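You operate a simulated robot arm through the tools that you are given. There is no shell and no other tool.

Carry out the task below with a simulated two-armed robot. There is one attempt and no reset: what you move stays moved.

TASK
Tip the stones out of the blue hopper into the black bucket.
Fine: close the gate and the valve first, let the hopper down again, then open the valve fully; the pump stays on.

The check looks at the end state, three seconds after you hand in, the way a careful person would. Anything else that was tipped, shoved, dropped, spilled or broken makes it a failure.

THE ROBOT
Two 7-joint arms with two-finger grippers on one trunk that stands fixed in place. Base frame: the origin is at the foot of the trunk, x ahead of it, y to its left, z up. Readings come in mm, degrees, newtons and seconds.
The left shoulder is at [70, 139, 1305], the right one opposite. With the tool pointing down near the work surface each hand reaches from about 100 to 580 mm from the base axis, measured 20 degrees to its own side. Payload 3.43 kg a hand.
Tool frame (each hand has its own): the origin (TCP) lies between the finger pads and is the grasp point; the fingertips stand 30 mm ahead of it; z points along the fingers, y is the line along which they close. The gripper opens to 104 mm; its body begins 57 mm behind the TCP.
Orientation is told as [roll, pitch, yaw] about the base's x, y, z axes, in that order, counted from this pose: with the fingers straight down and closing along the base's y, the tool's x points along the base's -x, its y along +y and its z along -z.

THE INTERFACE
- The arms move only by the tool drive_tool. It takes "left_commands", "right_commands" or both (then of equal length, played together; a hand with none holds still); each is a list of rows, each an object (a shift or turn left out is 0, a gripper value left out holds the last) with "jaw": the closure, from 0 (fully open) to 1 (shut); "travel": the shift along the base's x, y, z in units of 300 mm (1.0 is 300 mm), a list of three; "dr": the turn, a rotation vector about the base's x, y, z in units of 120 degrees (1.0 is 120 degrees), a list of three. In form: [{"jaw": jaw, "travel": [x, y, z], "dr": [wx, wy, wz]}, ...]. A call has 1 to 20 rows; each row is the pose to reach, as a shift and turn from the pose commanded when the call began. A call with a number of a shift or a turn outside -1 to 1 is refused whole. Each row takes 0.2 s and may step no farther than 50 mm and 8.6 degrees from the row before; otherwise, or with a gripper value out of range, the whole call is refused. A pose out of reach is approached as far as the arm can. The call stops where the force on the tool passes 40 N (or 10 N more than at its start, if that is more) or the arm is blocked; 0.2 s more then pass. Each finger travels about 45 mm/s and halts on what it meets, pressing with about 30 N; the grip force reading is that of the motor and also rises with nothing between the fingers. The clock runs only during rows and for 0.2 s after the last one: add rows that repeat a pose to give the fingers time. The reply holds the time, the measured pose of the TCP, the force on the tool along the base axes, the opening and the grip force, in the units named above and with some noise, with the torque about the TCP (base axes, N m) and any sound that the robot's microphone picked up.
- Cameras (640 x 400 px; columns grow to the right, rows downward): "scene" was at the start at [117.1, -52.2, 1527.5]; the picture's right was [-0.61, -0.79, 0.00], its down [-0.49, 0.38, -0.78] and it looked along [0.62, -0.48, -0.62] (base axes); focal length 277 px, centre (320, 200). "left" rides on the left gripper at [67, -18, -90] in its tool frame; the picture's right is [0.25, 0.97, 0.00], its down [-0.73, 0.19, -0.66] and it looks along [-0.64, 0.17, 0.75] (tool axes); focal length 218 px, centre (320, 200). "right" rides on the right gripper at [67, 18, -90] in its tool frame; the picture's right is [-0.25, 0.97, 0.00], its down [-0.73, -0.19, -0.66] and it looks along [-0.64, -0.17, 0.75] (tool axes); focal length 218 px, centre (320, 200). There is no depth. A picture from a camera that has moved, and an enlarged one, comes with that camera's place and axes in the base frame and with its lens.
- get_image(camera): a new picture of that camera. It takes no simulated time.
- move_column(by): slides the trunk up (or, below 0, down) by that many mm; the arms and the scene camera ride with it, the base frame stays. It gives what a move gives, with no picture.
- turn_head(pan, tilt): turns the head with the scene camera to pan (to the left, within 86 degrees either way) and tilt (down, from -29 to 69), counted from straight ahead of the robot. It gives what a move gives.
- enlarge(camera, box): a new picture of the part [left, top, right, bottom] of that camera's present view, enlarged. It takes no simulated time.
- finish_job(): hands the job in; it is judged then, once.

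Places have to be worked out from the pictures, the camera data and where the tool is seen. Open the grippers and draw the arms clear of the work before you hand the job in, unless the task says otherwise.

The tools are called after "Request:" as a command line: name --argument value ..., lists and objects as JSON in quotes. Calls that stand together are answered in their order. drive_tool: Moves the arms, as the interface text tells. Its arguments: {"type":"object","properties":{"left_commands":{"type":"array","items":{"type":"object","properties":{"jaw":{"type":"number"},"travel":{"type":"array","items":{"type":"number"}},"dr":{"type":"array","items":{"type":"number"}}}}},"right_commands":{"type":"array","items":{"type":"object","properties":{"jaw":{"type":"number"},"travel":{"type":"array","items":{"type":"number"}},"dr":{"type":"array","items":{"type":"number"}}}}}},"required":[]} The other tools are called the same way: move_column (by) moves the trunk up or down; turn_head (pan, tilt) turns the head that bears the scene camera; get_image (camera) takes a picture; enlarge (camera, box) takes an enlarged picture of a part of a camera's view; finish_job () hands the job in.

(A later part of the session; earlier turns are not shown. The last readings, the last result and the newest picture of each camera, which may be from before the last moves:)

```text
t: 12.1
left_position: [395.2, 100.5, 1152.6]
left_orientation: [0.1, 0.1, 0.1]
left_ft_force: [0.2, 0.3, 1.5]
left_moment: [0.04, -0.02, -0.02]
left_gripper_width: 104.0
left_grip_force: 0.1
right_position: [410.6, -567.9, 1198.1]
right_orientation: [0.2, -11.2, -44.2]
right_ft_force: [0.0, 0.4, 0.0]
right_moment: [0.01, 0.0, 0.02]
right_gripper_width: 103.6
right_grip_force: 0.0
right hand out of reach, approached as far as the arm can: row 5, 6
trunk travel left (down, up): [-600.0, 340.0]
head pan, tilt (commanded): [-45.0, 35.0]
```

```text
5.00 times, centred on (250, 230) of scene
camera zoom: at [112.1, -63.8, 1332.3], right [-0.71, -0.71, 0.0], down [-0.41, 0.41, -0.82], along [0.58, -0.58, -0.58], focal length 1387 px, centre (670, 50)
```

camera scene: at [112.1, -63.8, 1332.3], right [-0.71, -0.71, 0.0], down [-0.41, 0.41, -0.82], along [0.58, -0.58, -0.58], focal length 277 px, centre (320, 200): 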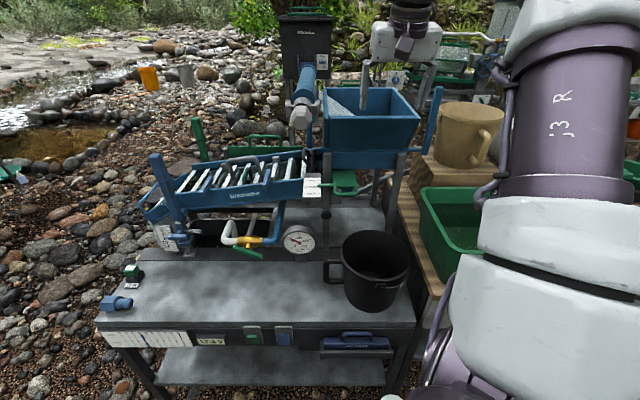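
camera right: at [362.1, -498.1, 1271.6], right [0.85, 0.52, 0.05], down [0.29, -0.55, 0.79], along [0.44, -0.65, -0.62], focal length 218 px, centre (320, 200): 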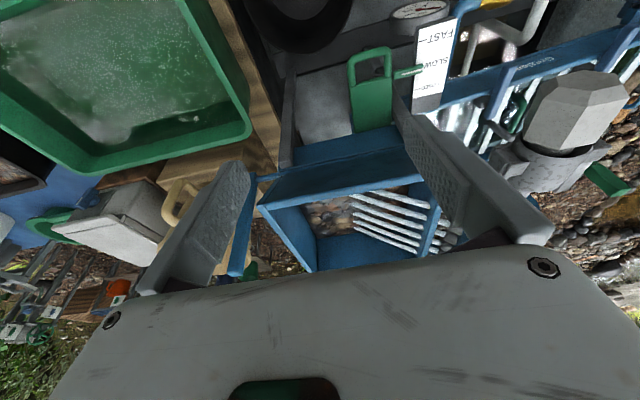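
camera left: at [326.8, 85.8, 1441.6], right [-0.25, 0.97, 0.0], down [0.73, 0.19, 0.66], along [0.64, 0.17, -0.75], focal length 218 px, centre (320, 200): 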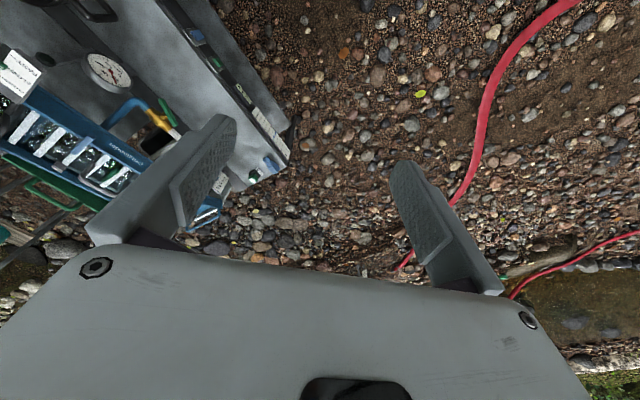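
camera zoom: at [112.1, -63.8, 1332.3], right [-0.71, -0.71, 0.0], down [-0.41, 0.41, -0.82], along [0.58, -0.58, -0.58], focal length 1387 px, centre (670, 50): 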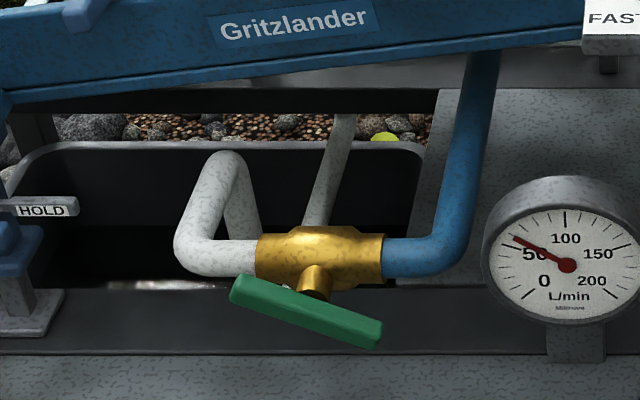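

The strip on the table is flat and the stones fill the hopper floor. First the gate: I close the right fingers and go down in front of the grip bar (s≈35, d≈700), staying short of it.

Request:
drive_tool --right_commands '[{"jaw": 1, "travel": [0.04, 0.03, -0.05]}, {"jaw": 1, "travel": [0.08, 0.06, -0.15]}, {"jaw": 1, "travel": [0.12, 0.09, -0.27]}, {"jaw": 1, "travel": [0.15, 0.12, -0.39]}, {"jaw": 1, "travel": [0.17, 0.14, -0.51]}, {"jaw": 1, "travel": [0.18, 0.15, -0.63]}, {"jaw": 1, "travel": [0.19, 0.155, -0.75]}, {"jaw": 1, "travel": [0.198, 0.16, -0.86]}, {"jaw": 1, "travel": [0.198, 0.16, -0.86]}, {"jaw": 1, "travel": [0.198, 0.16, -0.86]}]'

Request:
get_image --camera "right"

Request:
get_image --camera "scene"

Request:
enlarge --camera "scene" --box '[270, 110, 450, 250]'

```text
t: 14.3
left_position: [393.7, 103.4, 1153.0]
left_orientation: [0.1, 0.0, 0.1]
left_ft_force: [-0.4, 0.0, -0.2]
left_moment: [-0.03, 0.01, 0.02]
left_gripper_width: 103.8
left_grip_force: 0.1
right_position: [470.6, -513.2, 941.0]
right_orientation: [0.0, -11.1, -44.3]
right_ft_force: [0.6, -0.2, -0.4]
right_moment: [0.0, 0.01, 0.01]
right_gripper_width: 0.0
right_grip_force: 30.7
trunk travel left (down, up): [-600.0, 340.0]
head pan, tilt (commanded): [-45.0, 35.0]
```

```text
taken
camera right: at [420.8, -444.3, 1015.7], right [0.85, 0.52, 0.05], down [0.29, -0.55, 0.78], along [0.43, -0.66, -0.62], focal length 218 px, centre (320, 200)
```

right: 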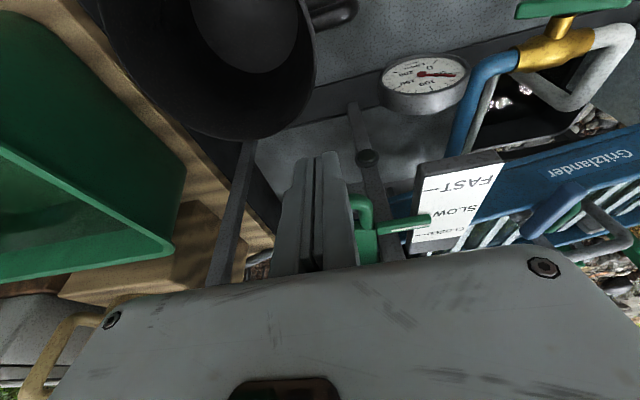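

```text
taken
camera scene: at [111.2, -62.1, 1332.5], right [-0.71, -0.71, 0.0], down [-0.41, 0.41, -0.82], along [0.58, -0.58, -0.57], focal length 277 px, centre (320, 200)
```

scene: 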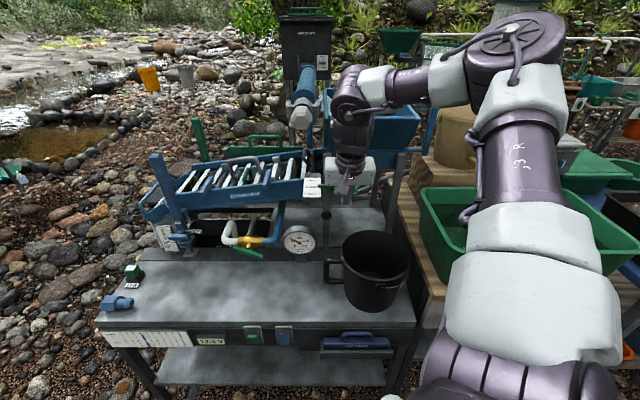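

```text
2.86 times, centred on (360, 180) of scene
camera zoom: at [111.2, -62.1, 1332.5], right [-0.71, -0.71, 0.0], down [-0.41, 0.41, -0.82], along [0.58, -0.58, -0.57], focal length 793 px, centre (206, 257)
```

zoom: 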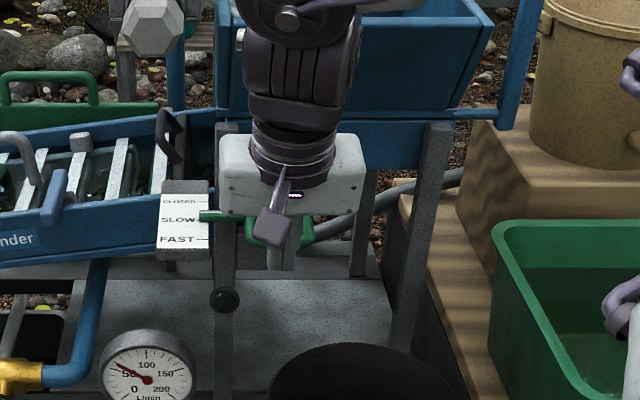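

The closed fingers stand in front of the grip bar; contact force is nil. I lower 25 mm so the finger flank meets the bar, then advance gently.

Request:
drive_tool --right_commands '[{"travel": [-0.005, -0.005, -0.04]}, {"travel": [-0.01, -0.01, -0.083]}, {"travel": [0.014, -0.034, -0.083]}, {"travel": [0.037, -0.057, -0.083]}]'

Request:
enlarge --camera "right" --box '[260, 120, 480, 270]'

Request:
enlarge --camera "scene" --box '[290, 150, 400, 220]'

```text
t: 15.3
left_position: [394.0, 102.1, 1154.0]
left_orientation: [-0.1, 0.1, 0.1]
left_ft_force: [0.3, -0.4, 0.7]
left_moment: [-0.04, -0.02, -0.02]
left_gripper_width: 103.8
left_grip_force: 0.1
right_position: [481.6, -531.8, 915.4]
right_orientation: [0.1, -11.1, -44.2]
right_ft_force: [-1.2, -0.1, -0.7]
right_moment: [0.01, 0.03, -0.03]
right_gripper_width: 0.0
right_grip_force: 30.4
trunk travel left (down, up): [-600.0, 340.0]
head pan, tilt (commanded): [-45.0, 35.0]
```

```text
2.67 times, centred on (370, 195) of right
camera zoom: at [432.9, -463.2, 990.4], right [0.85, 0.52, 0.05], down [0.29, -0.55, 0.78], along [0.43, -0.66, -0.62], focal length 582 px, centre (187, 213)
```

zoom: 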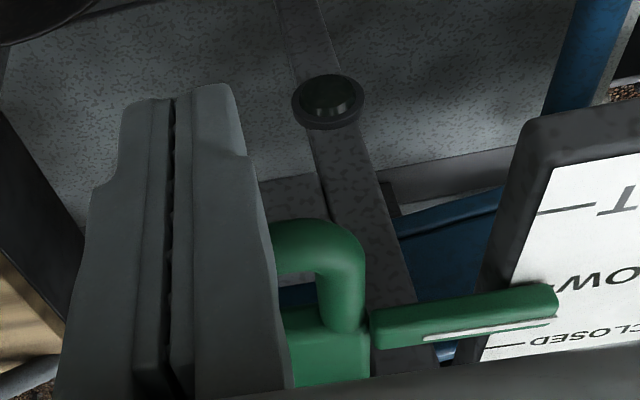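

```text
5.71 times, centred on (345, 185) of scene
camera zoom: at [111.4, -62.2, 1332.4], right [-0.71, -0.71, 0.0], down [-0.41, 0.41, -0.82], along [0.58, -0.58, -0.57], focal length 1585 px, centre (177, 286)
```

zoom: 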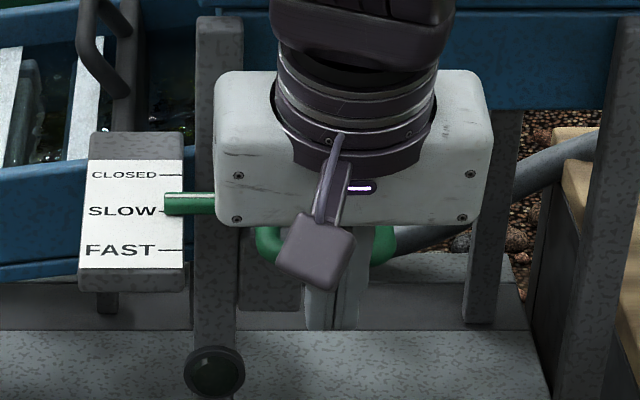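

The pointer has begun to move toward CLOSED with almost no force. I push further in.

Request:
drive_tool --right_commands '[{"travel": [0.012, -0.012, 0]}, {"travel": [0.024, -0.024, 0]}, {"travel": [0.036, -0.036, 0]}, {"travel": [0.048, -0.048, 0]}]'

Request:
enlarge --camera "scene" --box '[290, 150, 400, 220]'

Request:
enlarge --camera "right" --box '[300, 120, 520, 270]'

```text
t: 16.3
left_position: [392.7, 102.4, 1153.4]
left_orientation: [-0.1, 0.0, 0.0]
left_ft_force: [-0.3, -0.3, 0.0]
left_moment: [-0.01, 0.03, 0.02]
left_gripper_width: 103.9
left_grip_force: 0.1
right_position: [494.6, -546.8, 915.9]
right_orientation: [0.1, -11.1, -44.3]
right_ft_force: [-1.6, 1.0, -1.6]
right_moment: [0.01, 0.05, -0.01]
right_gripper_width: 0.0
right_grip_force: 29.9
trunk travel left (down, up): [-600.0, 340.0]
head pan, tilt (commanded): [-45.0, 35.0]
```

```text
5.71 times, centred on (345, 185) of scene
camera zoom: at [111.0, -62.1, 1332.5], right [-0.71, -0.71, 0.0], down [-0.41, 0.41, -0.82], along [0.58, -0.58, -0.57], focal length 1585 px, centre (177, 286)
```

zoom: 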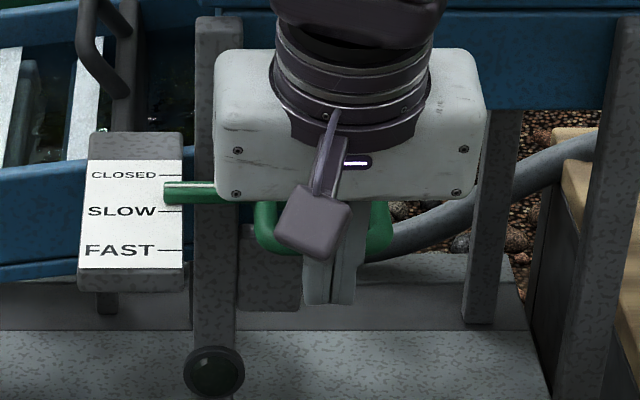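

```text
2.67 times, centred on (410, 195) of right
camera zoom: at [446.3, -477.3, 990.7], right [0.85, 0.52, 0.05], down [0.29, -0.55, 0.78], along [0.43, -0.66, -0.62], focal length 582 px, centre (80, 213)
```

zoom: 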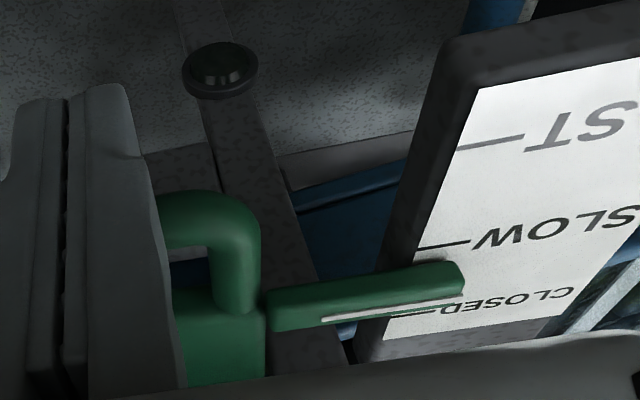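

Allowing for parallax, the gate has moved about 10 of its 36 mm. I go on pushing until it meets its stop at CLOSED.

Request:
drive_tool --right_commands '[{"travel": [0.012, -0.012, 0]}, {"travel": [0.024, -0.024, 0]}, {"travel": [0.036, -0.036, 0]}, {"travel": [0.048, -0.048, 0]}, {"travel": [0.06, -0.06, 0]}]'

Request:
enlarge --camera "scene" --box '[290, 150, 400, 220]'

Request:
enlarge --camera "right" --box '[300, 120, 520, 270]'

```text
t: 17.5
left_position: [394.0, 103.3, 1154.0]
left_orientation: [-0.1, 0.0, 0.1]
left_ft_force: [0.3, -0.1, -0.8]
left_moment: [-0.01, 0.03, 0.03]
left_gripper_width: 103.9
left_grip_force: 0.2
right_position: [513.0, -563.8, 917.0]
right_orientation: [0.0, -11.1, -44.3]
right_ft_force: [-1.4, 1.2, -0.6]
right_moment: [-0.02, 0.02, -0.02]
right_gripper_width: 0.0
right_grip_force: 30.1
trunk travel left (down, up): [-600.0, 340.0]
head pan, tilt (commanded): [-45.0, 35.0]
```

```text
5.71 times, centred on (345, 185) of scene
camera zoom: at [110.9, -61.8, 1332.5], right [-0.71, -0.71, 0.0], down [-0.41, 0.41, -0.82], along [0.58, -0.58, -0.57], focal length 1585 px, centre (177, 286)
```

zoom: 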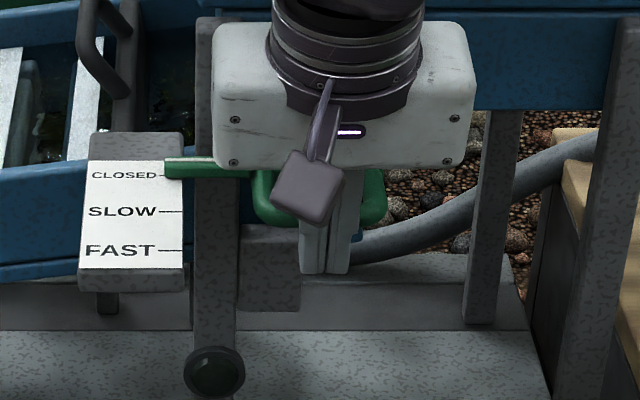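

```text
2.67 times, centred on (410, 195) of right
camera zoom: at [464.3, -494.6, 991.6], right [0.85, 0.52, 0.05], down [0.29, -0.55, 0.78], along [0.43, -0.66, -0.62], focal length 582 px, centre (80, 213)
```

zoom: 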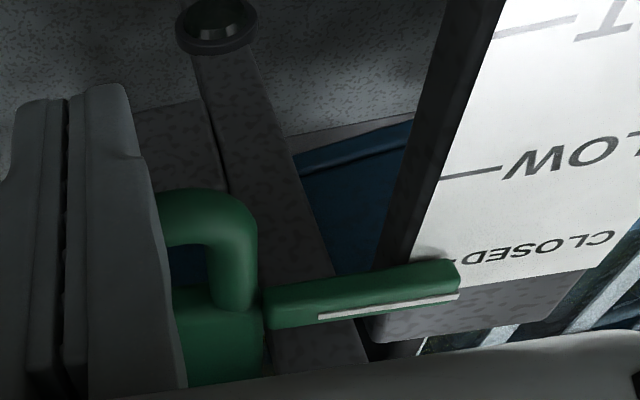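

The pointer now sits on CLOSED with the same parallax it had at SLOW. I press a few mm more to feel for the end stop.

Request:
drive_tool --right_commands '[{"travel": [0.003, -0.003, 0]}, {"travel": [0.006, -0.006, 0]}, {"travel": [0.009, -0.009, 0]}]'

Request:
enlarge --camera "scene" --box '[290, 150, 400, 220]'

```text
t: 18.3
left_position: [392.0, 104.8, 1153.5]
left_orientation: [-0.1, 0.0, 0.1]
left_ft_force: [0.0, -0.2, -0.6]
left_moment: [-0.02, 0.02, -0.01]
left_gripper_width: 104.2
left_grip_force: 0.1
right_position: [512.2, -564.3, 916.9]
right_orientation: [-0.1, -10.8, -44.2]
right_ft_force: [-14.5, 18.1, -9.6]
right_moment: [0.16, -0.01, 0.01]
right_gripper_width: 5.8
right_grip_force: 34.7
trunk travel left (down, up): [-600.0, 340.0]
head pan, tilt (commanded): [-45.0, 35.0]
```

```text
5.71 times, centred on (345, 185) of scene
camera zoom: at [109.3, -59.6, 1332.6], right [-0.71, -0.71, 0.0], down [-0.4, 0.4, -0.82], along [0.58, -0.58, -0.57], focal length 1585 px, centre (177, 286)
```

zoom: 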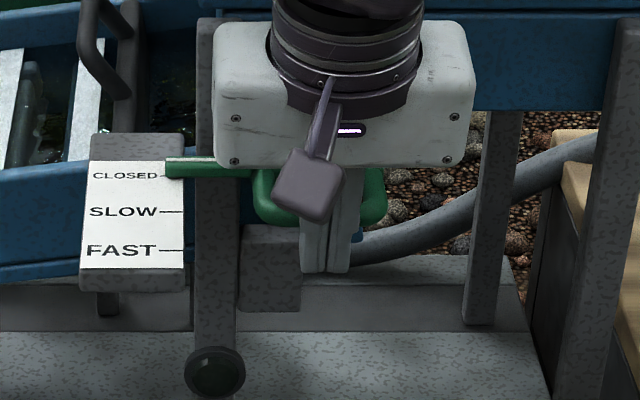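

The stop is felt (23 N) with the pointer on CLOSED: the gate is shut. I back straight off, then carry the hand over to the front of the valve for a close look.

Request:
drive_tool --right_commands '[{"travel": [-0.083, 0.083, 0]}, {"travel": [-0.165, 0.165, 0.03]}, {"travel": [-0.09, 0.28, 0.07]}, {"travel": [-0.018, 0.39, 0.11]}, {"travel": [0.055, 0.5, 0.15]}, {"travel": [0.128, 0.615, 0.19]}, {"travel": [0.2, 0.73, 0.23]}, {"travel": [0.273, 0.844, 0.277]}]'

Request:
get_image --camera "right"

Request:
enlarge --camera "scene" --box '[190, 150, 350, 270]'

```text
t: 20.1
left_position: [394.3, 104.7, 1154.1]
left_orientation: [0.0, 0.2, 0.1]
left_ft_force: [0.2, 0.1, -0.3]
left_moment: [0.0, -0.03, 0.01]
left_gripper_width: 104.0
left_grip_force: 0.1
right_position: [590.9, -327.3, 996.1]
right_orientation: [0.2, -11.0, -44.1]
right_ft_force: [0.4, 0.1, -0.7]
right_moment: [0.0, 0.0, -0.01]
right_gripper_width: 0.0
right_grip_force: 34.8
right hand out of reach, approached as far as the arm can: row 8
trunk travel left (down, up): [-600.0, 340.0]
head pan, tilt (commanded): [-45.0, 35.0]
```

```text
taken
camera right: at [541.5, -257.4, 1071.0], right [0.85, 0.52, 0.05], down [0.29, -0.55, 0.78], along [0.44, -0.65, -0.62], focal length 218 px, centre (320, 200)
```

right: 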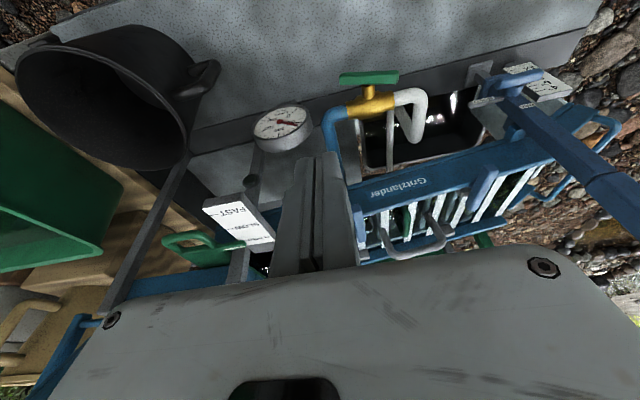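

```text
3.33 times, centred on (270, 210) of scene
camera zoom: at [111.3, -60.9, 1332.5], right [-0.71, -0.71, 0.0], down [-0.41, 0.41, -0.82], along [0.58, -0.58, -0.57], focal length 925 px, centre (487, 167)
```

zoom: 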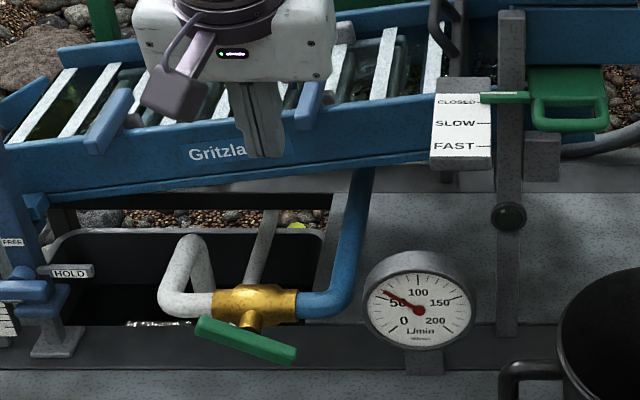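

I zoom into the valve from this nearer hand view to measure its handle.

Request:
enlarge --camera "right" --box '[300, 50, 460, 160]'

Request:
enlarge --camera "scene" --box '[220, 210, 280, 270]'

```text
3.64 times, centred on (380, 105) of right
camera zoom: at [541.5, -257.4, 1071.0], right [0.85, 0.52, 0.05], down [0.29, -0.55, 0.78], along [0.44, -0.65, -0.62], focal length 794 px, centre (102, 546)
```

zoom: 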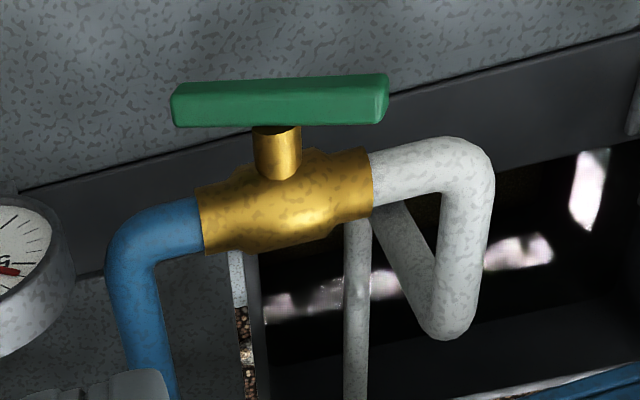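

```text
6.67 times, centred on (250, 240) of scene
camera zoom: at [111.3, -60.9, 1332.5], right [-0.71, -0.71, 0.0], down [-0.41, 0.41, -0.82], along [0.58, -0.58, -0.57], focal length 1850 px, centre (787, -67)
```

zoom: 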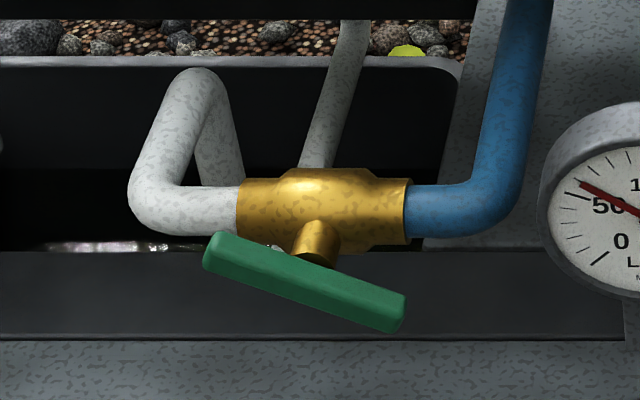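

The valve handle's centre is about (s -261, d 739, z 701), its bar tilted about 24° from the pipe (right end low), its stem pointing at me. I turn the hand's yaw toward the arm's direction and lower it in front of the valve.

Request:
drive_tool --right_commands '[{"travel": [0.012, 0.012, -0.1], "dr": [0, 0, 0.04]}, {"travel": [0.024, 0.024, -0.2], "dr": [0, 0, 0.08]}, {"travel": [0.036, 0.036, -0.3], "dr": [0, 0, 0.12]}, {"travel": [0.048, 0.048, -0.4], "dr": [0, 0, 0.158]}, {"travel": [0.069, 0.066, -0.487], "dr": [0, 0, 0.158]}]'

Request:
get_image --camera "right"

Request:
get_image --camera "scene"

```text
t: 21.3
left_position: [394.4, 102.9, 1154.1]
left_orientation: [0.1, -0.1, 0.1]
left_ft_force: [-0.7, -0.3, -0.2]
left_moment: [0.02, 0.02, 0.02]
left_gripper_width: 103.9
left_grip_force: 0.1
right_position: [600.0, -313.1, 852.9]
right_orientation: [0.2, -11.2, -25.3]
right_ft_force: [0.5, -0.3, 0.4]
right_moment: [0.02, 0.0, 0.03]
right_gripper_width: 0.0
right_grip_force: 35.0
right hand out of reach, approached as far as the arm can: row 5
trunk travel left (down, up): [-600.0, 340.0]
head pan, tilt (commanded): [-45.0, 35.0]
```

```text
taken
camera right: at [530.2, -264.0, 928.5], right [0.64, 0.77, 0.05], down [0.45, -0.43, 0.79], along [0.63, -0.48, -0.62], focal length 218 px, centre (320, 200)
```

right: 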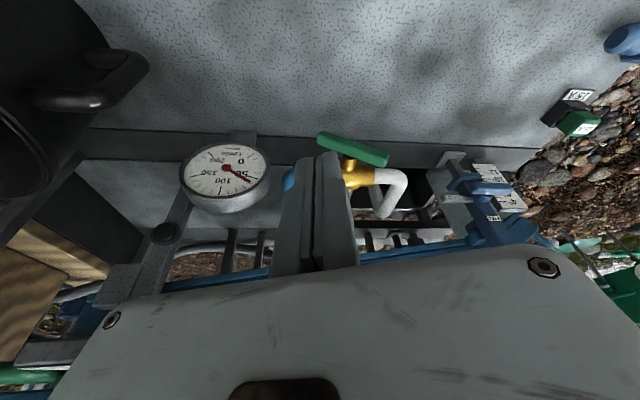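

```text
taken
camera scene: at [110.8, -62.3, 1332.5], right [-0.71, -0.71, 0.0], down [-0.41, 0.41, -0.82], along [0.58, -0.58, -0.57], focal length 277 px, centre (320, 200)
```

scene: 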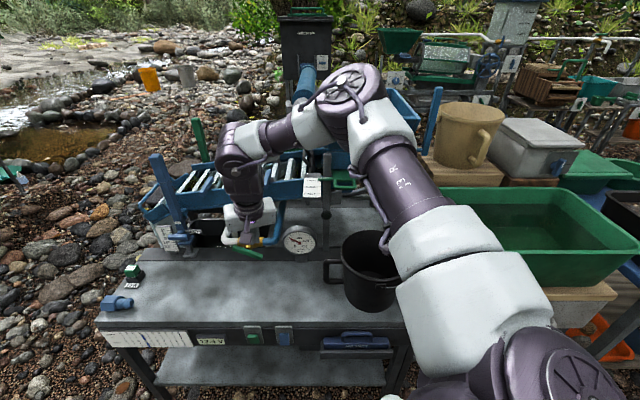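

Cross-body reach runs out at this trunk height with the tool pointing down. I lift and draw the hand back, lower the trunk 200 mm, and then use a flatter tool pitch for the valve.

Request:
drive_tool --right_commands '[{"travel": [-0.067, 0.036, 0.12]}, {"travel": [-0.134, 0.072, 0.245]}, {"travel": [-0.2, 0.107, 0.37]}, {"travel": [-0.267, 0.143, 0.49]}]'

Request:
get_image --camera "scene"

```text
t: 22.3
left_position: [392.9, 105.3, 1153.7]
left_orientation: [-0.1, 0.0, 0.1]
left_ft_force: [-0.2, 0.7, 1.1]
left_moment: [-0.04, -0.03, 0.0]
left_gripper_width: 103.8
left_grip_force: 0.0
right_position: [530.9, -276.6, 994.8]
right_orientation: [0.0, -10.9, -25.1]
right_ft_force: [-0.3, 0.0, 0.6]
right_moment: [-0.01, -0.01, -0.02]
right_gripper_width: 0.0
right_grip_force: 34.8
right hand out of reach, approached as far as the arm can: row 4
trunk travel left (down, up): [-600.0, 340.0]
head pan, tilt (commanded): [-45.0, 35.0]
```

```text
taken
camera scene: at [109.5, -60.8, 1332.7], right [-0.71, -0.71, 0.0], down [-0.4, 0.4, -0.82], along [0.58, -0.58, -0.57], focal length 277 px, centre (320, 200)
```

scene: 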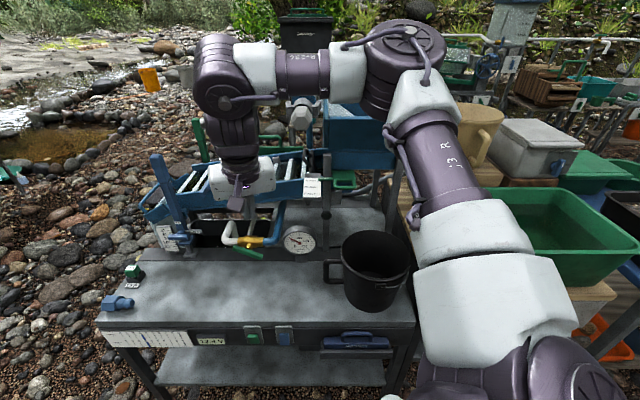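

Clear below; I lower the trunk 200 mm, which puts the fingertips about 165 mm above the table.

Request:
move_column --by -200

Request:
get_image --camera "scene"

Request:
get_image --camera "right"

```text
t: 24.4
left_position: [394.3, 102.8, 953.2]
left_orientation: [-0.1, 0.0, 0.1]
left_ft_force: [0.2, 0.1, -0.8]
left_moment: [-0.01, 0.01, -0.01]
left_gripper_width: 104.0
left_grip_force: 0.1
right_position: [533.5, -277.9, 793.4]
right_orientation: [0.0, -10.8, -25.1]
right_ft_force: [-0.4, -1.3, -0.5]
right_moment: [0.02, 0.01, -0.02]
right_gripper_width: 0.1
right_grip_force: 34.7
trunk travel left (down, up): [-400.0, 540.0]
head pan, tilt (commanded): [-45.0, 35.0]
```

```text
taken
camera scene: at [110.9, -61.9, 1132.6], right [-0.71, -0.71, 0.0], down [-0.41, 0.41, -0.82], along [0.58, -0.58, -0.57], focal length 277 px, centre (320, 200)
```

scene: 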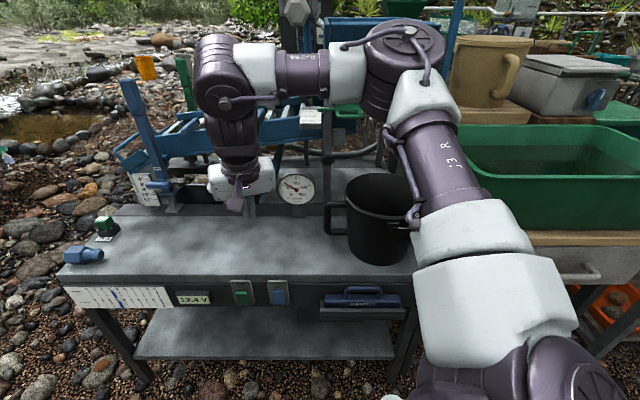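

```text
taken
camera right: at [463.4, -227.6, 868.4], right [0.64, 0.77, 0.05], down [0.45, -0.42, 0.78], along [0.62, -0.48, -0.62], focal length 218 px, centre (320, 200)
```

right: 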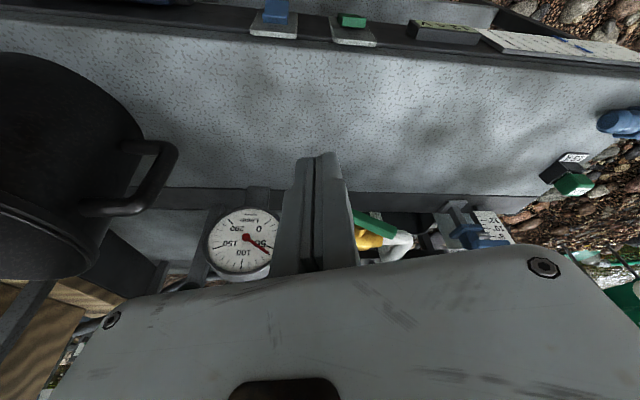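

Space is free in front of the valve. I pitch the tool forward about 49° while moving it toward the valve, stopping about 60 mm short of the handle.

Request:
drive_tool --right_commands '[{"travel": [0.037, -0.014, 0.0], "dr": [-0.0247, -0.0528, 0]}, {"travel": [0.074, -0.028, 0.0], "dr": [-0.0494, -0.1057, 0]}, {"travel": [0.111, -0.043, -0.01], "dr": [-0.074, -0.1585, 0]}, {"travel": [0.148, -0.057, -0.03], "dr": [-0.0987, -0.2114, 0]}, {"travel": [0.186, -0.071, -0.05], "dr": [-0.1234, -0.2642, 0]}, {"travel": [0.223, -0.086, -0.065], "dr": [-0.148, -0.317, 0]}, {"travel": [0.26, -0.1, -0.077], "dr": [-0.1727, -0.3699, 0]}]'

Request:
get_image --camera "right"

Request:
get_image --camera "scene"

Request:
enlarge --camera "scene" --box '[180, 120, 340, 240]'

```text
t: 26.0
left_position: [393.8, 103.8, 954.1]
left_orientation: [-0.2, 0.0, 0.1]
left_ft_force: [-0.4, 0.2, 0.9]
left_moment: [0.0, 0.0, 0.02]
left_gripper_width: 103.8
left_grip_force: 0.1
right_position: [626.6, -351.7, 839.4]
right_orientation: [-0.4, -59.7, -24.2]
right_ft_force: [-0.1, -0.5, -0.2]
right_moment: [0.02, -0.01, 0.0]
right_gripper_width: 0.0
right_grip_force: 34.1
right hand out of reach, approached as far as the arm can: row 1, 2, 3, 4, 5, 6, 7
trunk travel left (down, up): [-400.0, 540.0]
head pan, tilt (commanded): [-45.0, 35.0]
```

```text
taken
camera right: at [530.8, -291.2, 826.2], right [0.52, 0.83, 0.22], down [-0.26, -0.09, 0.96], along [0.81, -0.56, 0.17], focal length 218 px, centre (320, 200)
```

right: 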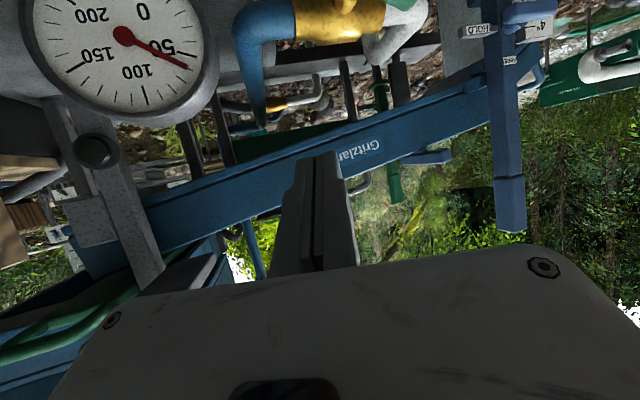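

```text
taken
camera scene: at [110.7, -62.2, 1132.5], right [-0.71, -0.71, 0.0], down [-0.41, 0.41, -0.82], along [0.58, -0.58, -0.57], focal length 277 px, centre (320, 200)
```

scene: 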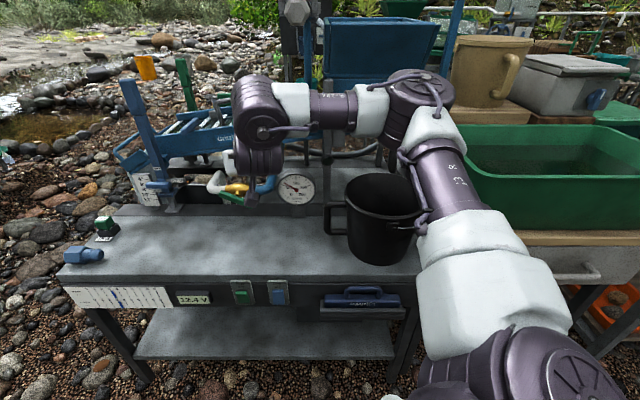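

```text
3.33 times, centred on (260, 180) of scene
camera zoom: at [110.7, -62.2, 1132.5], right [-0.71, -0.71, 0.0], down [-0.41, 0.41, -0.82], along [0.58, -0.58, -0.57], focal length 925 px, centre (520, 267)
```

zoom: 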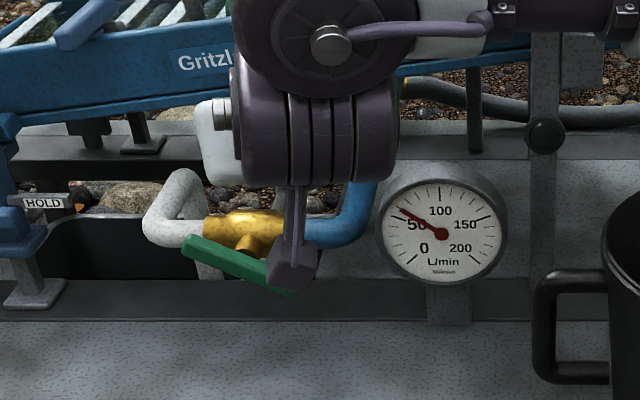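

The arm ended higher and further right than commanded: a joint limit seems active when it reaches across. I test from here whether it can come straight down and left in small steps.

Request:
drive_tool --right_commands '[{"travel": [-0.05, 0.02, 0]}, {"travel": [-0.1, 0.04, 0]}, {"travel": [-0.1, 0.04, -0.1]}]'

Request:
get_image --camera "scene"

```text
t: 26.8
left_position: [394.2, 102.7, 953.4]
left_orientation: [0.0, 0.1, 0.1]
left_ft_force: [-0.3, 0.2, -0.8]
left_moment: [-0.01, -0.04, 0.0]
left_gripper_width: 103.7
left_grip_force: 0.1
right_position: [614.0, -367.8, 833.7]
right_orientation: [0.1, -59.9, -24.9]
right_ft_force: [0.1, -0.5, 1.0]
right_moment: [0.01, 0.0, 0.02]
right_gripper_width: 0.0
right_grip_force: 34.7
right hand out of reach, approached as far as the arm can: row 1, 2, 3
trunk travel left (down, up): [-400.0, 540.0]
head pan, tilt (commanded): [-45.0, 35.0]
```

```text
taken
camera scene: at [110.9, -62.3, 1132.5], right [-0.71, -0.71, 0.0], down [-0.41, 0.41, -0.82], along [0.58, -0.58, -0.57], focal length 277 px, centre (320, 200)
```

scene: 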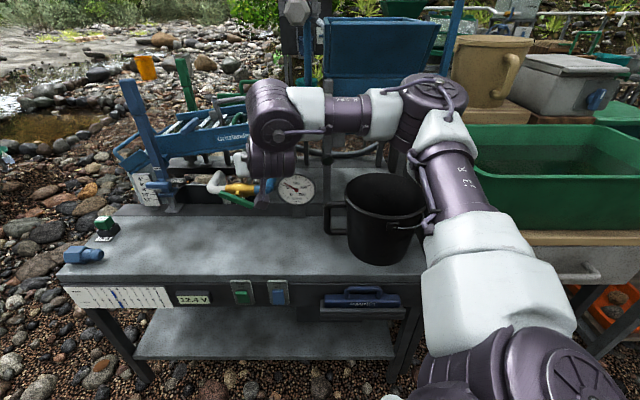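

Leftward motion is what is limited, in this elbow-high posture. I raise the trunk again and bring the right hand back to its starting pose relative to the shoulder, to restore a natural posture.

Request:
move_column --by 250

Request:
drive_tool --right_commands '[{"travel": [-0.05, 0.0, 0.02], "dr": [0.0247, 0.0528, 0]}, {"travel": [-0.12, 0.0, 0.03], "dr": [0.0494, 0.1057, 0]}, {"travel": [-0.2, -0.01, 0.04], "dr": [0.074, 0.1585, 0]}, {"travel": [-0.3, -0.02, 0.05], "dr": [0.0987, 0.2114, 0]}, {"travel": [-0.4, -0.04, 0.05], "dr": [0.1234, 0.2642, 0]}, {"travel": [-0.5, -0.06, 0.06], "dr": [0.148, 0.317, 0]}, {"travel": [-0.6, -0.08, 0.06], "dr": [0.1727, 0.3699, 0]}, {"travel": [-0.7, -0.1, 0.07], "dr": [0.19, 0.41, 0]}, {"travel": [-0.8, -0.12, 0.07], "dr": [0.21, 0.45, 0]}, {"travel": [-0.9, -0.15, 0.08], "dr": [0.21, 0.45, 0]}]'

Request:
get_image --camera "scene"

```text
t: 29.4
left_position: [393.2, 103.5, 1203.4]
left_orientation: [-0.1, 0.0, 0.1]
left_ft_force: [-0.3, -0.3, 0.0]
left_moment: [0.0, 0.01, 0.01]
left_gripper_width: 103.9
left_grip_force: 0.0
right_position: [612.1, -366.8, 1083.6]
right_orientation: [0.0, -59.8, -24.9]
right_ft_force: [-0.4, -0.4, 0.3]
right_moment: [0.02, 0.0, 0.0]
right_gripper_width: 0.0
right_grip_force: 34.8
trunk travel left (down, up): [-650.0, 290.0]
head pan, tilt (commanded): [-45.0, 35.0]
```

```text
t: 31.6
left_position: [390.9, 102.6, 1204.7]
left_orientation: [-0.1, -0.2, 0.1]
left_ft_force: [-0.1, -0.1, -0.3]
left_moment: [-0.01, -0.03, 0.03]
left_gripper_width: 104.3
left_grip_force: 0.1
right_position: [343.3, -412.0, 1107.5]
right_orientation: [0.2, -0.3, -24.9]
right_ft_force: [0.3, -0.9, -0.6]
right_moment: [0.01, -0.02, 0.0]
right_gripper_width: 0.0
right_grip_force: 34.4
trunk travel left (down, up): [-650.0, 290.0]
head pan, tilt (commanded): [-45.0, 35.0]
```

```text
taken
camera scene: at [108.4, -62.7, 1382.7], right [-0.71, -0.71, 0.0], down [-0.4, 0.41, -0.82], along [0.58, -0.58, -0.57], focal length 277 px, centre (320, 200)
```

scene: 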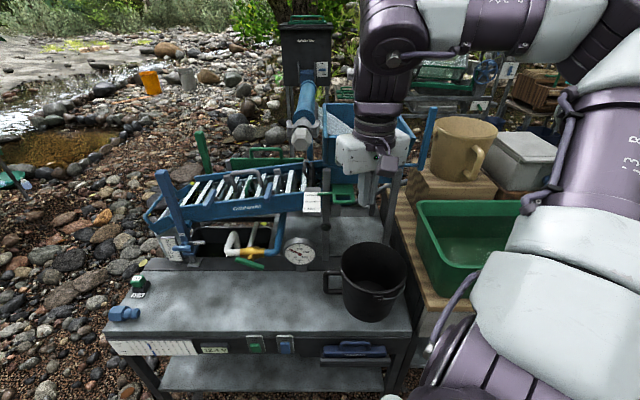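

Pattern found: the right wrist is limited inward of about -17° azimuth, while the left arm's posture suits cross-body work. So the left arm will do the valve; I first bring it forward with yaw -40°.

Request:
drive_tool --left_commands '[{"jaw": 1, "travel": [0.06, -0.11, -0.03], "dr": [0, 0, -0.056]}, {"jaw": 1, "travel": [0.12, -0.22, -0.07], "dr": [0, 0, -0.111]}, {"jaw": 1, "travel": [0.18, -0.33, -0.12], "dr": [0, 0, -0.167]}, {"jaw": 1, "travel": [0.24, -0.44, -0.18], "dr": [0, 0, -0.222]}, {"jaw": 1, "travel": [0.3, -0.55, -0.25], "dr": [0, 0, -0.278]}, {"jaw": 1, "travel": [0.36, -0.66, -0.33], "dr": [0, 0, -0.333]}]'

Request:
get_image --camera "scene"

Request:
get_image --camera "left"

```text
t: 33.2
left_position: [452.7, -122.5, 1150.4]
left_orientation: [-3.0, -3.6, -38.0]
left_ft_force: [-0.1, 0.6, -0.7]
left_moment: [0.01, -0.01, 0.04]
left_gripper_width: 0.1
left_grip_force: 29.6
left hand out of reach, approached as far as the arm can: row 2, 3, 4, 5, 6
right_position: [345.8, -411.4, 1107.6]
right_orientation: [0.1, -0.3, -24.9]
right_ft_force: [-0.2, -0.1, -0.8]
right_moment: [-0.01, 0.04, 0.0]
right_gripper_width: 0.0
right_grip_force: 34.3
trunk travel left (down, up): [-650.0, 290.0]
head pan, tilt (commanded): [-45.0, 35.0]
stopped in row 6 (left hand): the arm was blocked; the commanded pose is now the measured one
```

```text
taken
camera scene: at [111.1, -61.2, 1382.5], right [-0.71, -0.71, 0.0], down [-0.41, 0.41, -0.82], along [0.58, -0.58, -0.57], focal length 277 px, centre (320, 200)
```

scene: 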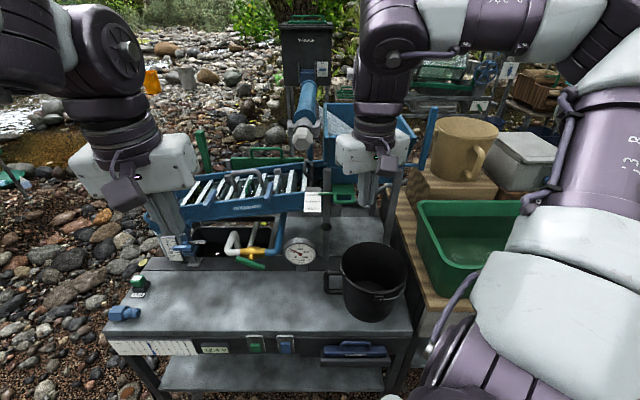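

```text
taken
camera left: at [388.8, -87.5, 1235.0], right [0.4, 0.92, -0.07], down [0.68, -0.25, 0.69], along [0.61, -0.32, -0.72], focal length 218 px, centre (320, 200)
```

left: 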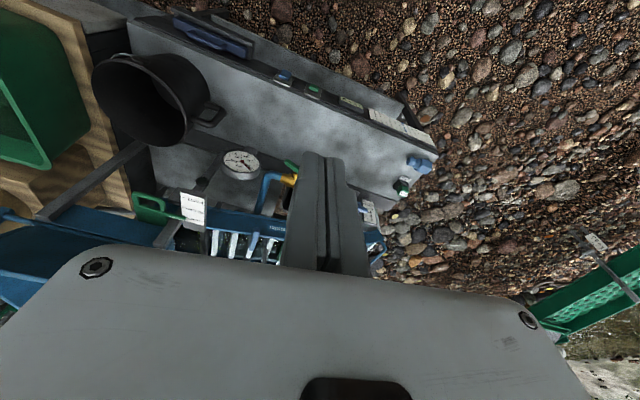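

The left arm got blocked, so I send it back the way it came. For the right arm, pointing the tool along +x (yaw 0) keeps its wrist in its allowed sector while the fingers reach the valve.

Request:
drive_tool --left_commands '[{"travel": [-0.034, 0.125, 0.03], "dr": [0.004, 0.005, 0.053]}, {"travel": [-0.068, 0.25, 0.06], "dr": [0.008, 0.01, 0.106]}, {"travel": [-0.103, 0.375, 0.09], "dr": [0.012, 0.015, 0.158]}, {"travel": [-0.137, 0.5, 0.12], "dr": [0.016, 0.02, 0.211]}, {"travel": [-0.171, 0.625, 0.15], "dr": [0.02, 0.025, 0.264]}, {"travel": [-0.2, 0.75, 0.18], "dr": [0.025, 0.03, 0.317]}]'

Request:
get_image --camera "scene"

```text
t: 34.6
left_position: [390.9, 101.6, 1200.2]
left_orientation: [-1.0, 1.1, -0.2]
left_ft_force: [-0.3, -0.1, 1.0]
left_moment: [-0.09, 0.01, 0.06]
left_gripper_width: 0.0
left_grip_force: 30.2
right_position: [343.4, -411.0, 1107.9]
right_orientation: [0.1, -0.3, -25.0]
right_ft_force: [0.7, 0.2, 0.5]
right_moment: [0.02, -0.02, -0.04]
right_gripper_width: 0.0
right_grip_force: 34.8
trunk travel left (down, up): [-650.0, 290.0]
head pan, tilt (commanded): [-45.0, 35.0]
```

```text
taken
camera scene: at [110.6, -60.1, 1382.6], right [-0.71, -0.71, 0.0], down [-0.41, 0.4, -0.82], along [0.58, -0.58, -0.57], focal length 277 px, centre (320, 200)
```

scene: 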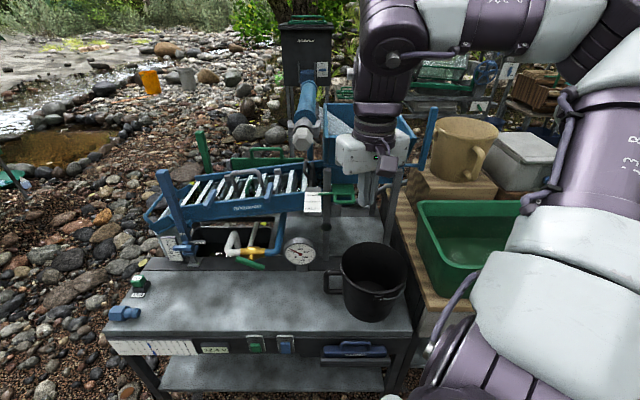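

I lower the trunk 200 mm, then turn to yaw -15° and pitch the tool 45° forward on the way to the valve.

Request:
move_column --by -200

Request:
drive_tool --right_commands '[{"travel": [0.1, 0.02, 0.0], "dr": [0, 0, 0.0417]}, {"travel": [0.2, 0.04, 0.0], "dr": [0, 0, 0.0833]}]'

Request:
drive_tool --right_commands '[{"travel": [0.1, 0.015, -0.01], "dr": [-0.0162, -0.0604, 0]}, {"travel": [0.2, 0.03, -0.03], "dr": [-0.0324, -0.1208, 0]}, {"travel": [0.3, 0.045, -0.06], "dr": [-0.0486, -0.1812, 0]}, {"travel": [0.4, 0.06, -0.1], "dr": [-0.0647, -0.2415, 0]}, {"travel": [0.48, 0.07, -0.16], "dr": [-0.0809, -0.3019, 0]}, {"travel": [0.55, 0.075, -0.22], "dr": [-0.0971, -0.3623, 0]}, {"travel": [0.6, 0.075, -0.28], "dr": [-0.0971, -0.3623, 0]}]'

Request:
get_image --camera "scene"

Request:
get_image --camera "right"

```text
t: 36.8
left_position: [393.2, 100.9, 999.9]
left_orientation: [-1.1, 1.1, -0.2]
left_ft_force: [0.0, -0.3, 0.0]
left_moment: [-0.01, 0.01, 0.01]
left_gripper_width: 0.0
left_grip_force: 30.5
right_position: [344.5, -412.9, 908.0]
right_orientation: [0.0, -0.2, -24.9]
right_ft_force: [-0.2, 0.7, -0.2]
right_moment: [-0.03, -0.01, 0.0]
right_gripper_width: 0.0
right_grip_force: 35.0
trunk travel left (down, up): [-450.0, 490.0]
head pan, tilt (commanded): [-45.0, 35.0]
```

```text
t: 37.4
left_position: [393.1, 100.5, 998.5]
left_orientation: [-1.1, 1.2, -0.2]
left_ft_force: [0.3, 0.5, -0.1]
left_moment: [0.01, 0.0, -0.02]
left_gripper_width: 0.0
left_grip_force: 30.0
right_position: [404.9, -399.6, 906.0]
right_orientation: [0.1, -0.2, -14.9]
right_ft_force: [0.4, -0.6, -0.7]
right_moment: [0.0, 0.02, 0.03]
right_gripper_width: 0.0
right_grip_force: 34.9
trunk travel left (down, up): [-450.0, 490.0]
head pan, tilt (commanded): [-45.0, 35.0]
```

```text
t: 39.0
left_position: [394.0, 100.6, 1000.1]
left_orientation: [-1.1, 1.2, -0.2]
left_ft_force: [0.8, 0.0, -0.3]
left_moment: [0.0, -0.01, 0.0]
left_gripper_width: 0.0
left_grip_force: 29.8
right_position: [585.5, -375.7, 821.5]
right_orientation: [0.1, -45.3, -15.0]
right_ft_force: [0.0, 1.0, 0.1]
right_moment: [-0.01, -0.03, -0.01]
right_gripper_width: 0.2
right_grip_force: 34.8
trunk travel left (down, up): [-450.0, 490.0]
head pan, tilt (commanded): [-45.0, 35.0]
```

```text
taken
camera scene: at [111.9, -62.1, 1182.4], right [-0.71, -0.71, 0.0], down [-0.41, 0.41, -0.82], along [0.58, -0.58, -0.57], focal length 277 px, centre (320, 200)
```

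scene: 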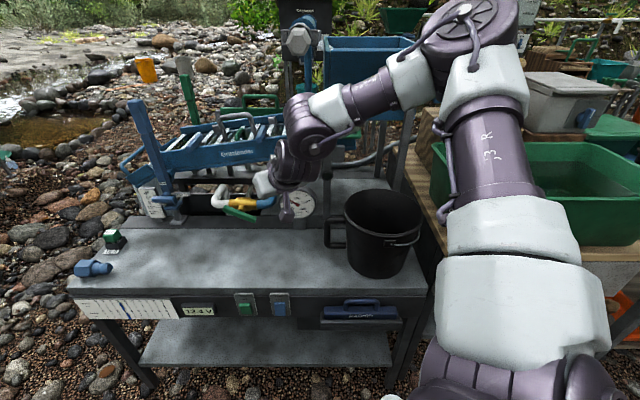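

```text
taken
camera right: at [480.4, -332.5, 837.1], right [0.42, 0.89, 0.18], down [0.0, -0.2, 0.98], along [0.91, -0.41, -0.08], focal length 218 px, centre (320, 200)
```

right: 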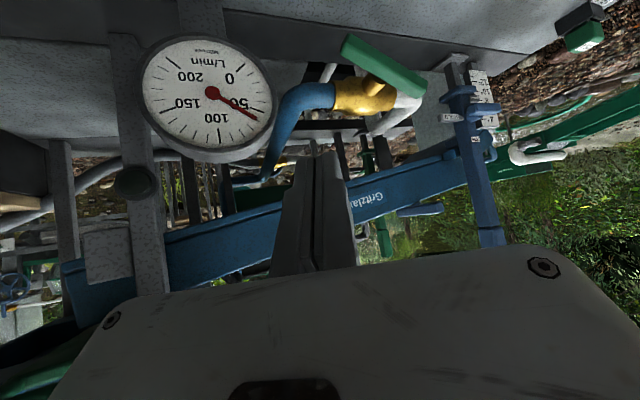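

Everything was reached. The handle appears where I computed it (centre s -261, d 739, z 701). I advance the closed fingertips to a point just above the handle's low right end.

Request:
drive_tool --right_commands '[{"travel": [0.064, 0.005, -0.063]}, {"travel": [0.127, 0.01, -0.125]}, {"travel": [0.19, 0.014, -0.188]}, {"travel": [0.255, 0.019, -0.251]}]'

Request:
get_image --camera "right"

Request:
enlarge --camera "scene" --box '[200, 160, 340, 260]'

```text
t: 40.0
left_position: [393.8, 99.8, 998.8]
left_orientation: [-1.1, 1.1, -0.2]
left_ft_force: [-0.2, 1.1, 0.0]
left_moment: [0.03, 0.03, -0.03]
left_gripper_width: 0.0
left_grip_force: 30.1
right_position: [660.1, -370.3, 745.0]
right_orientation: [0.1, -45.2, -15.0]
right_ft_force: [-0.3, 0.2, 0.7]
right_moment: [0.0, -0.01, -0.04]
right_gripper_width: 0.1
right_grip_force: 35.1
trunk travel left (down, up): [-450.0, 490.0]
head pan, tilt (commanded): [-45.0, 35.0]
```

```text
taken
camera right: at [556.8, -326.2, 760.0], right [0.42, 0.89, 0.18], down [0.0, -0.2, 0.98], along [0.91, -0.41, -0.08], focal length 218 px, centre (320, 200)
```

right: 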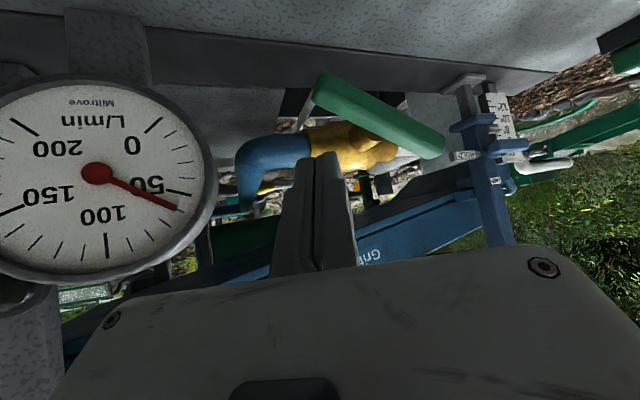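

```text
4.00 times, centred on (270, 210) of scene
camera zoom: at [112.1, -62.1, 1182.4], right [-0.71, -0.71, 0.0], down [-0.41, 0.41, -0.82], along [0.58, -0.58, -0.57], focal length 1110 px, centre (520, 160)
```

zoom: 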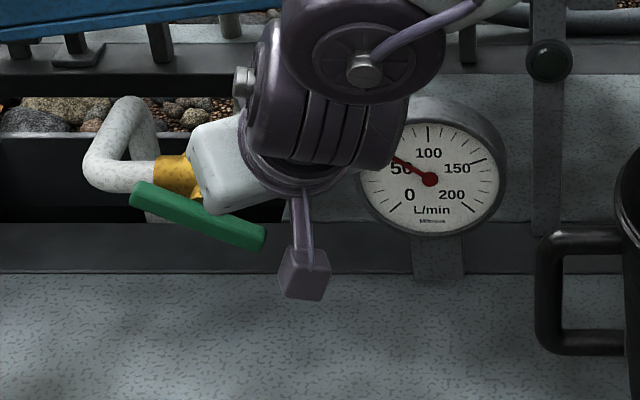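

The fingertips stand above the right end of the handle. I press straight down slowly to start turning it toward closed.

Request:
drive_tool --right_commands '[{"travel": [0.0, 0.0, -0.02]}, {"travel": [0.0, 0.0, -0.04]}, {"travel": [0.0, 0.0, -0.06]}, {"travel": [0.0, 0.0, -0.08]}, {"travel": [0.0, 0.0, -0.1]}, {"travel": [0.0, 0.0, -0.12]}]'

Request:
get_image --camera "right"

Request:
enlarge --camera "scene" --box '[200, 160, 340, 260]'

```text
t: 41.4
left_position: [393.5, 100.8, 1000.7]
left_orientation: [-1.1, 1.0, -0.2]
left_ft_force: [-0.4, -0.4, 0.3]
left_moment: [0.01, 0.04, -0.02]
left_gripper_width: 0.0
left_grip_force: 30.4
right_position: [660.8, -372.2, 711.4]
right_orientation: [0.2, -45.2, -15.0]
right_ft_force: [-0.1, 0.2, 0.0]
right_moment: [0.02, 0.0, 0.0]
right_gripper_width: 0.0
right_grip_force: 34.6
trunk travel left (down, up): [-450.0, 490.0]
head pan, tilt (commanded): [-45.0, 35.0]
```

```text
taken
camera right: at [556.8, -327.2, 726.0], right [0.42, 0.89, 0.18], down [0.0, -0.2, 0.98], along [0.91, -0.41, -0.08], focal length 218 px, centre (320, 200)
```

right: 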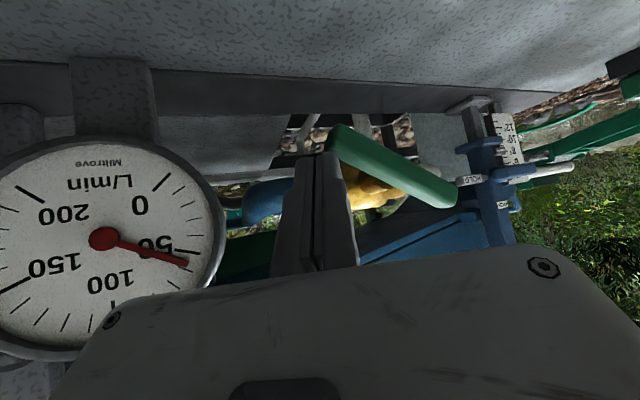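

```text
4.00 times, centred on (270, 210) of scene
camera zoom: at [111.1, -62.0, 1182.5], right [-0.71, -0.71, 0.0], down [-0.41, 0.41, -0.82], along [0.58, -0.58, -0.57], focal length 1110 px, centre (520, 160)
```

zoom: 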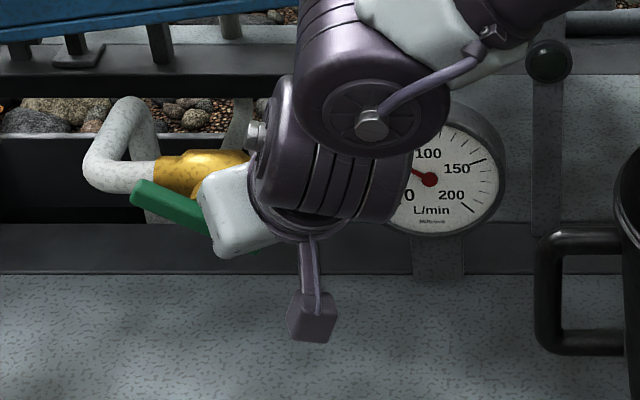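

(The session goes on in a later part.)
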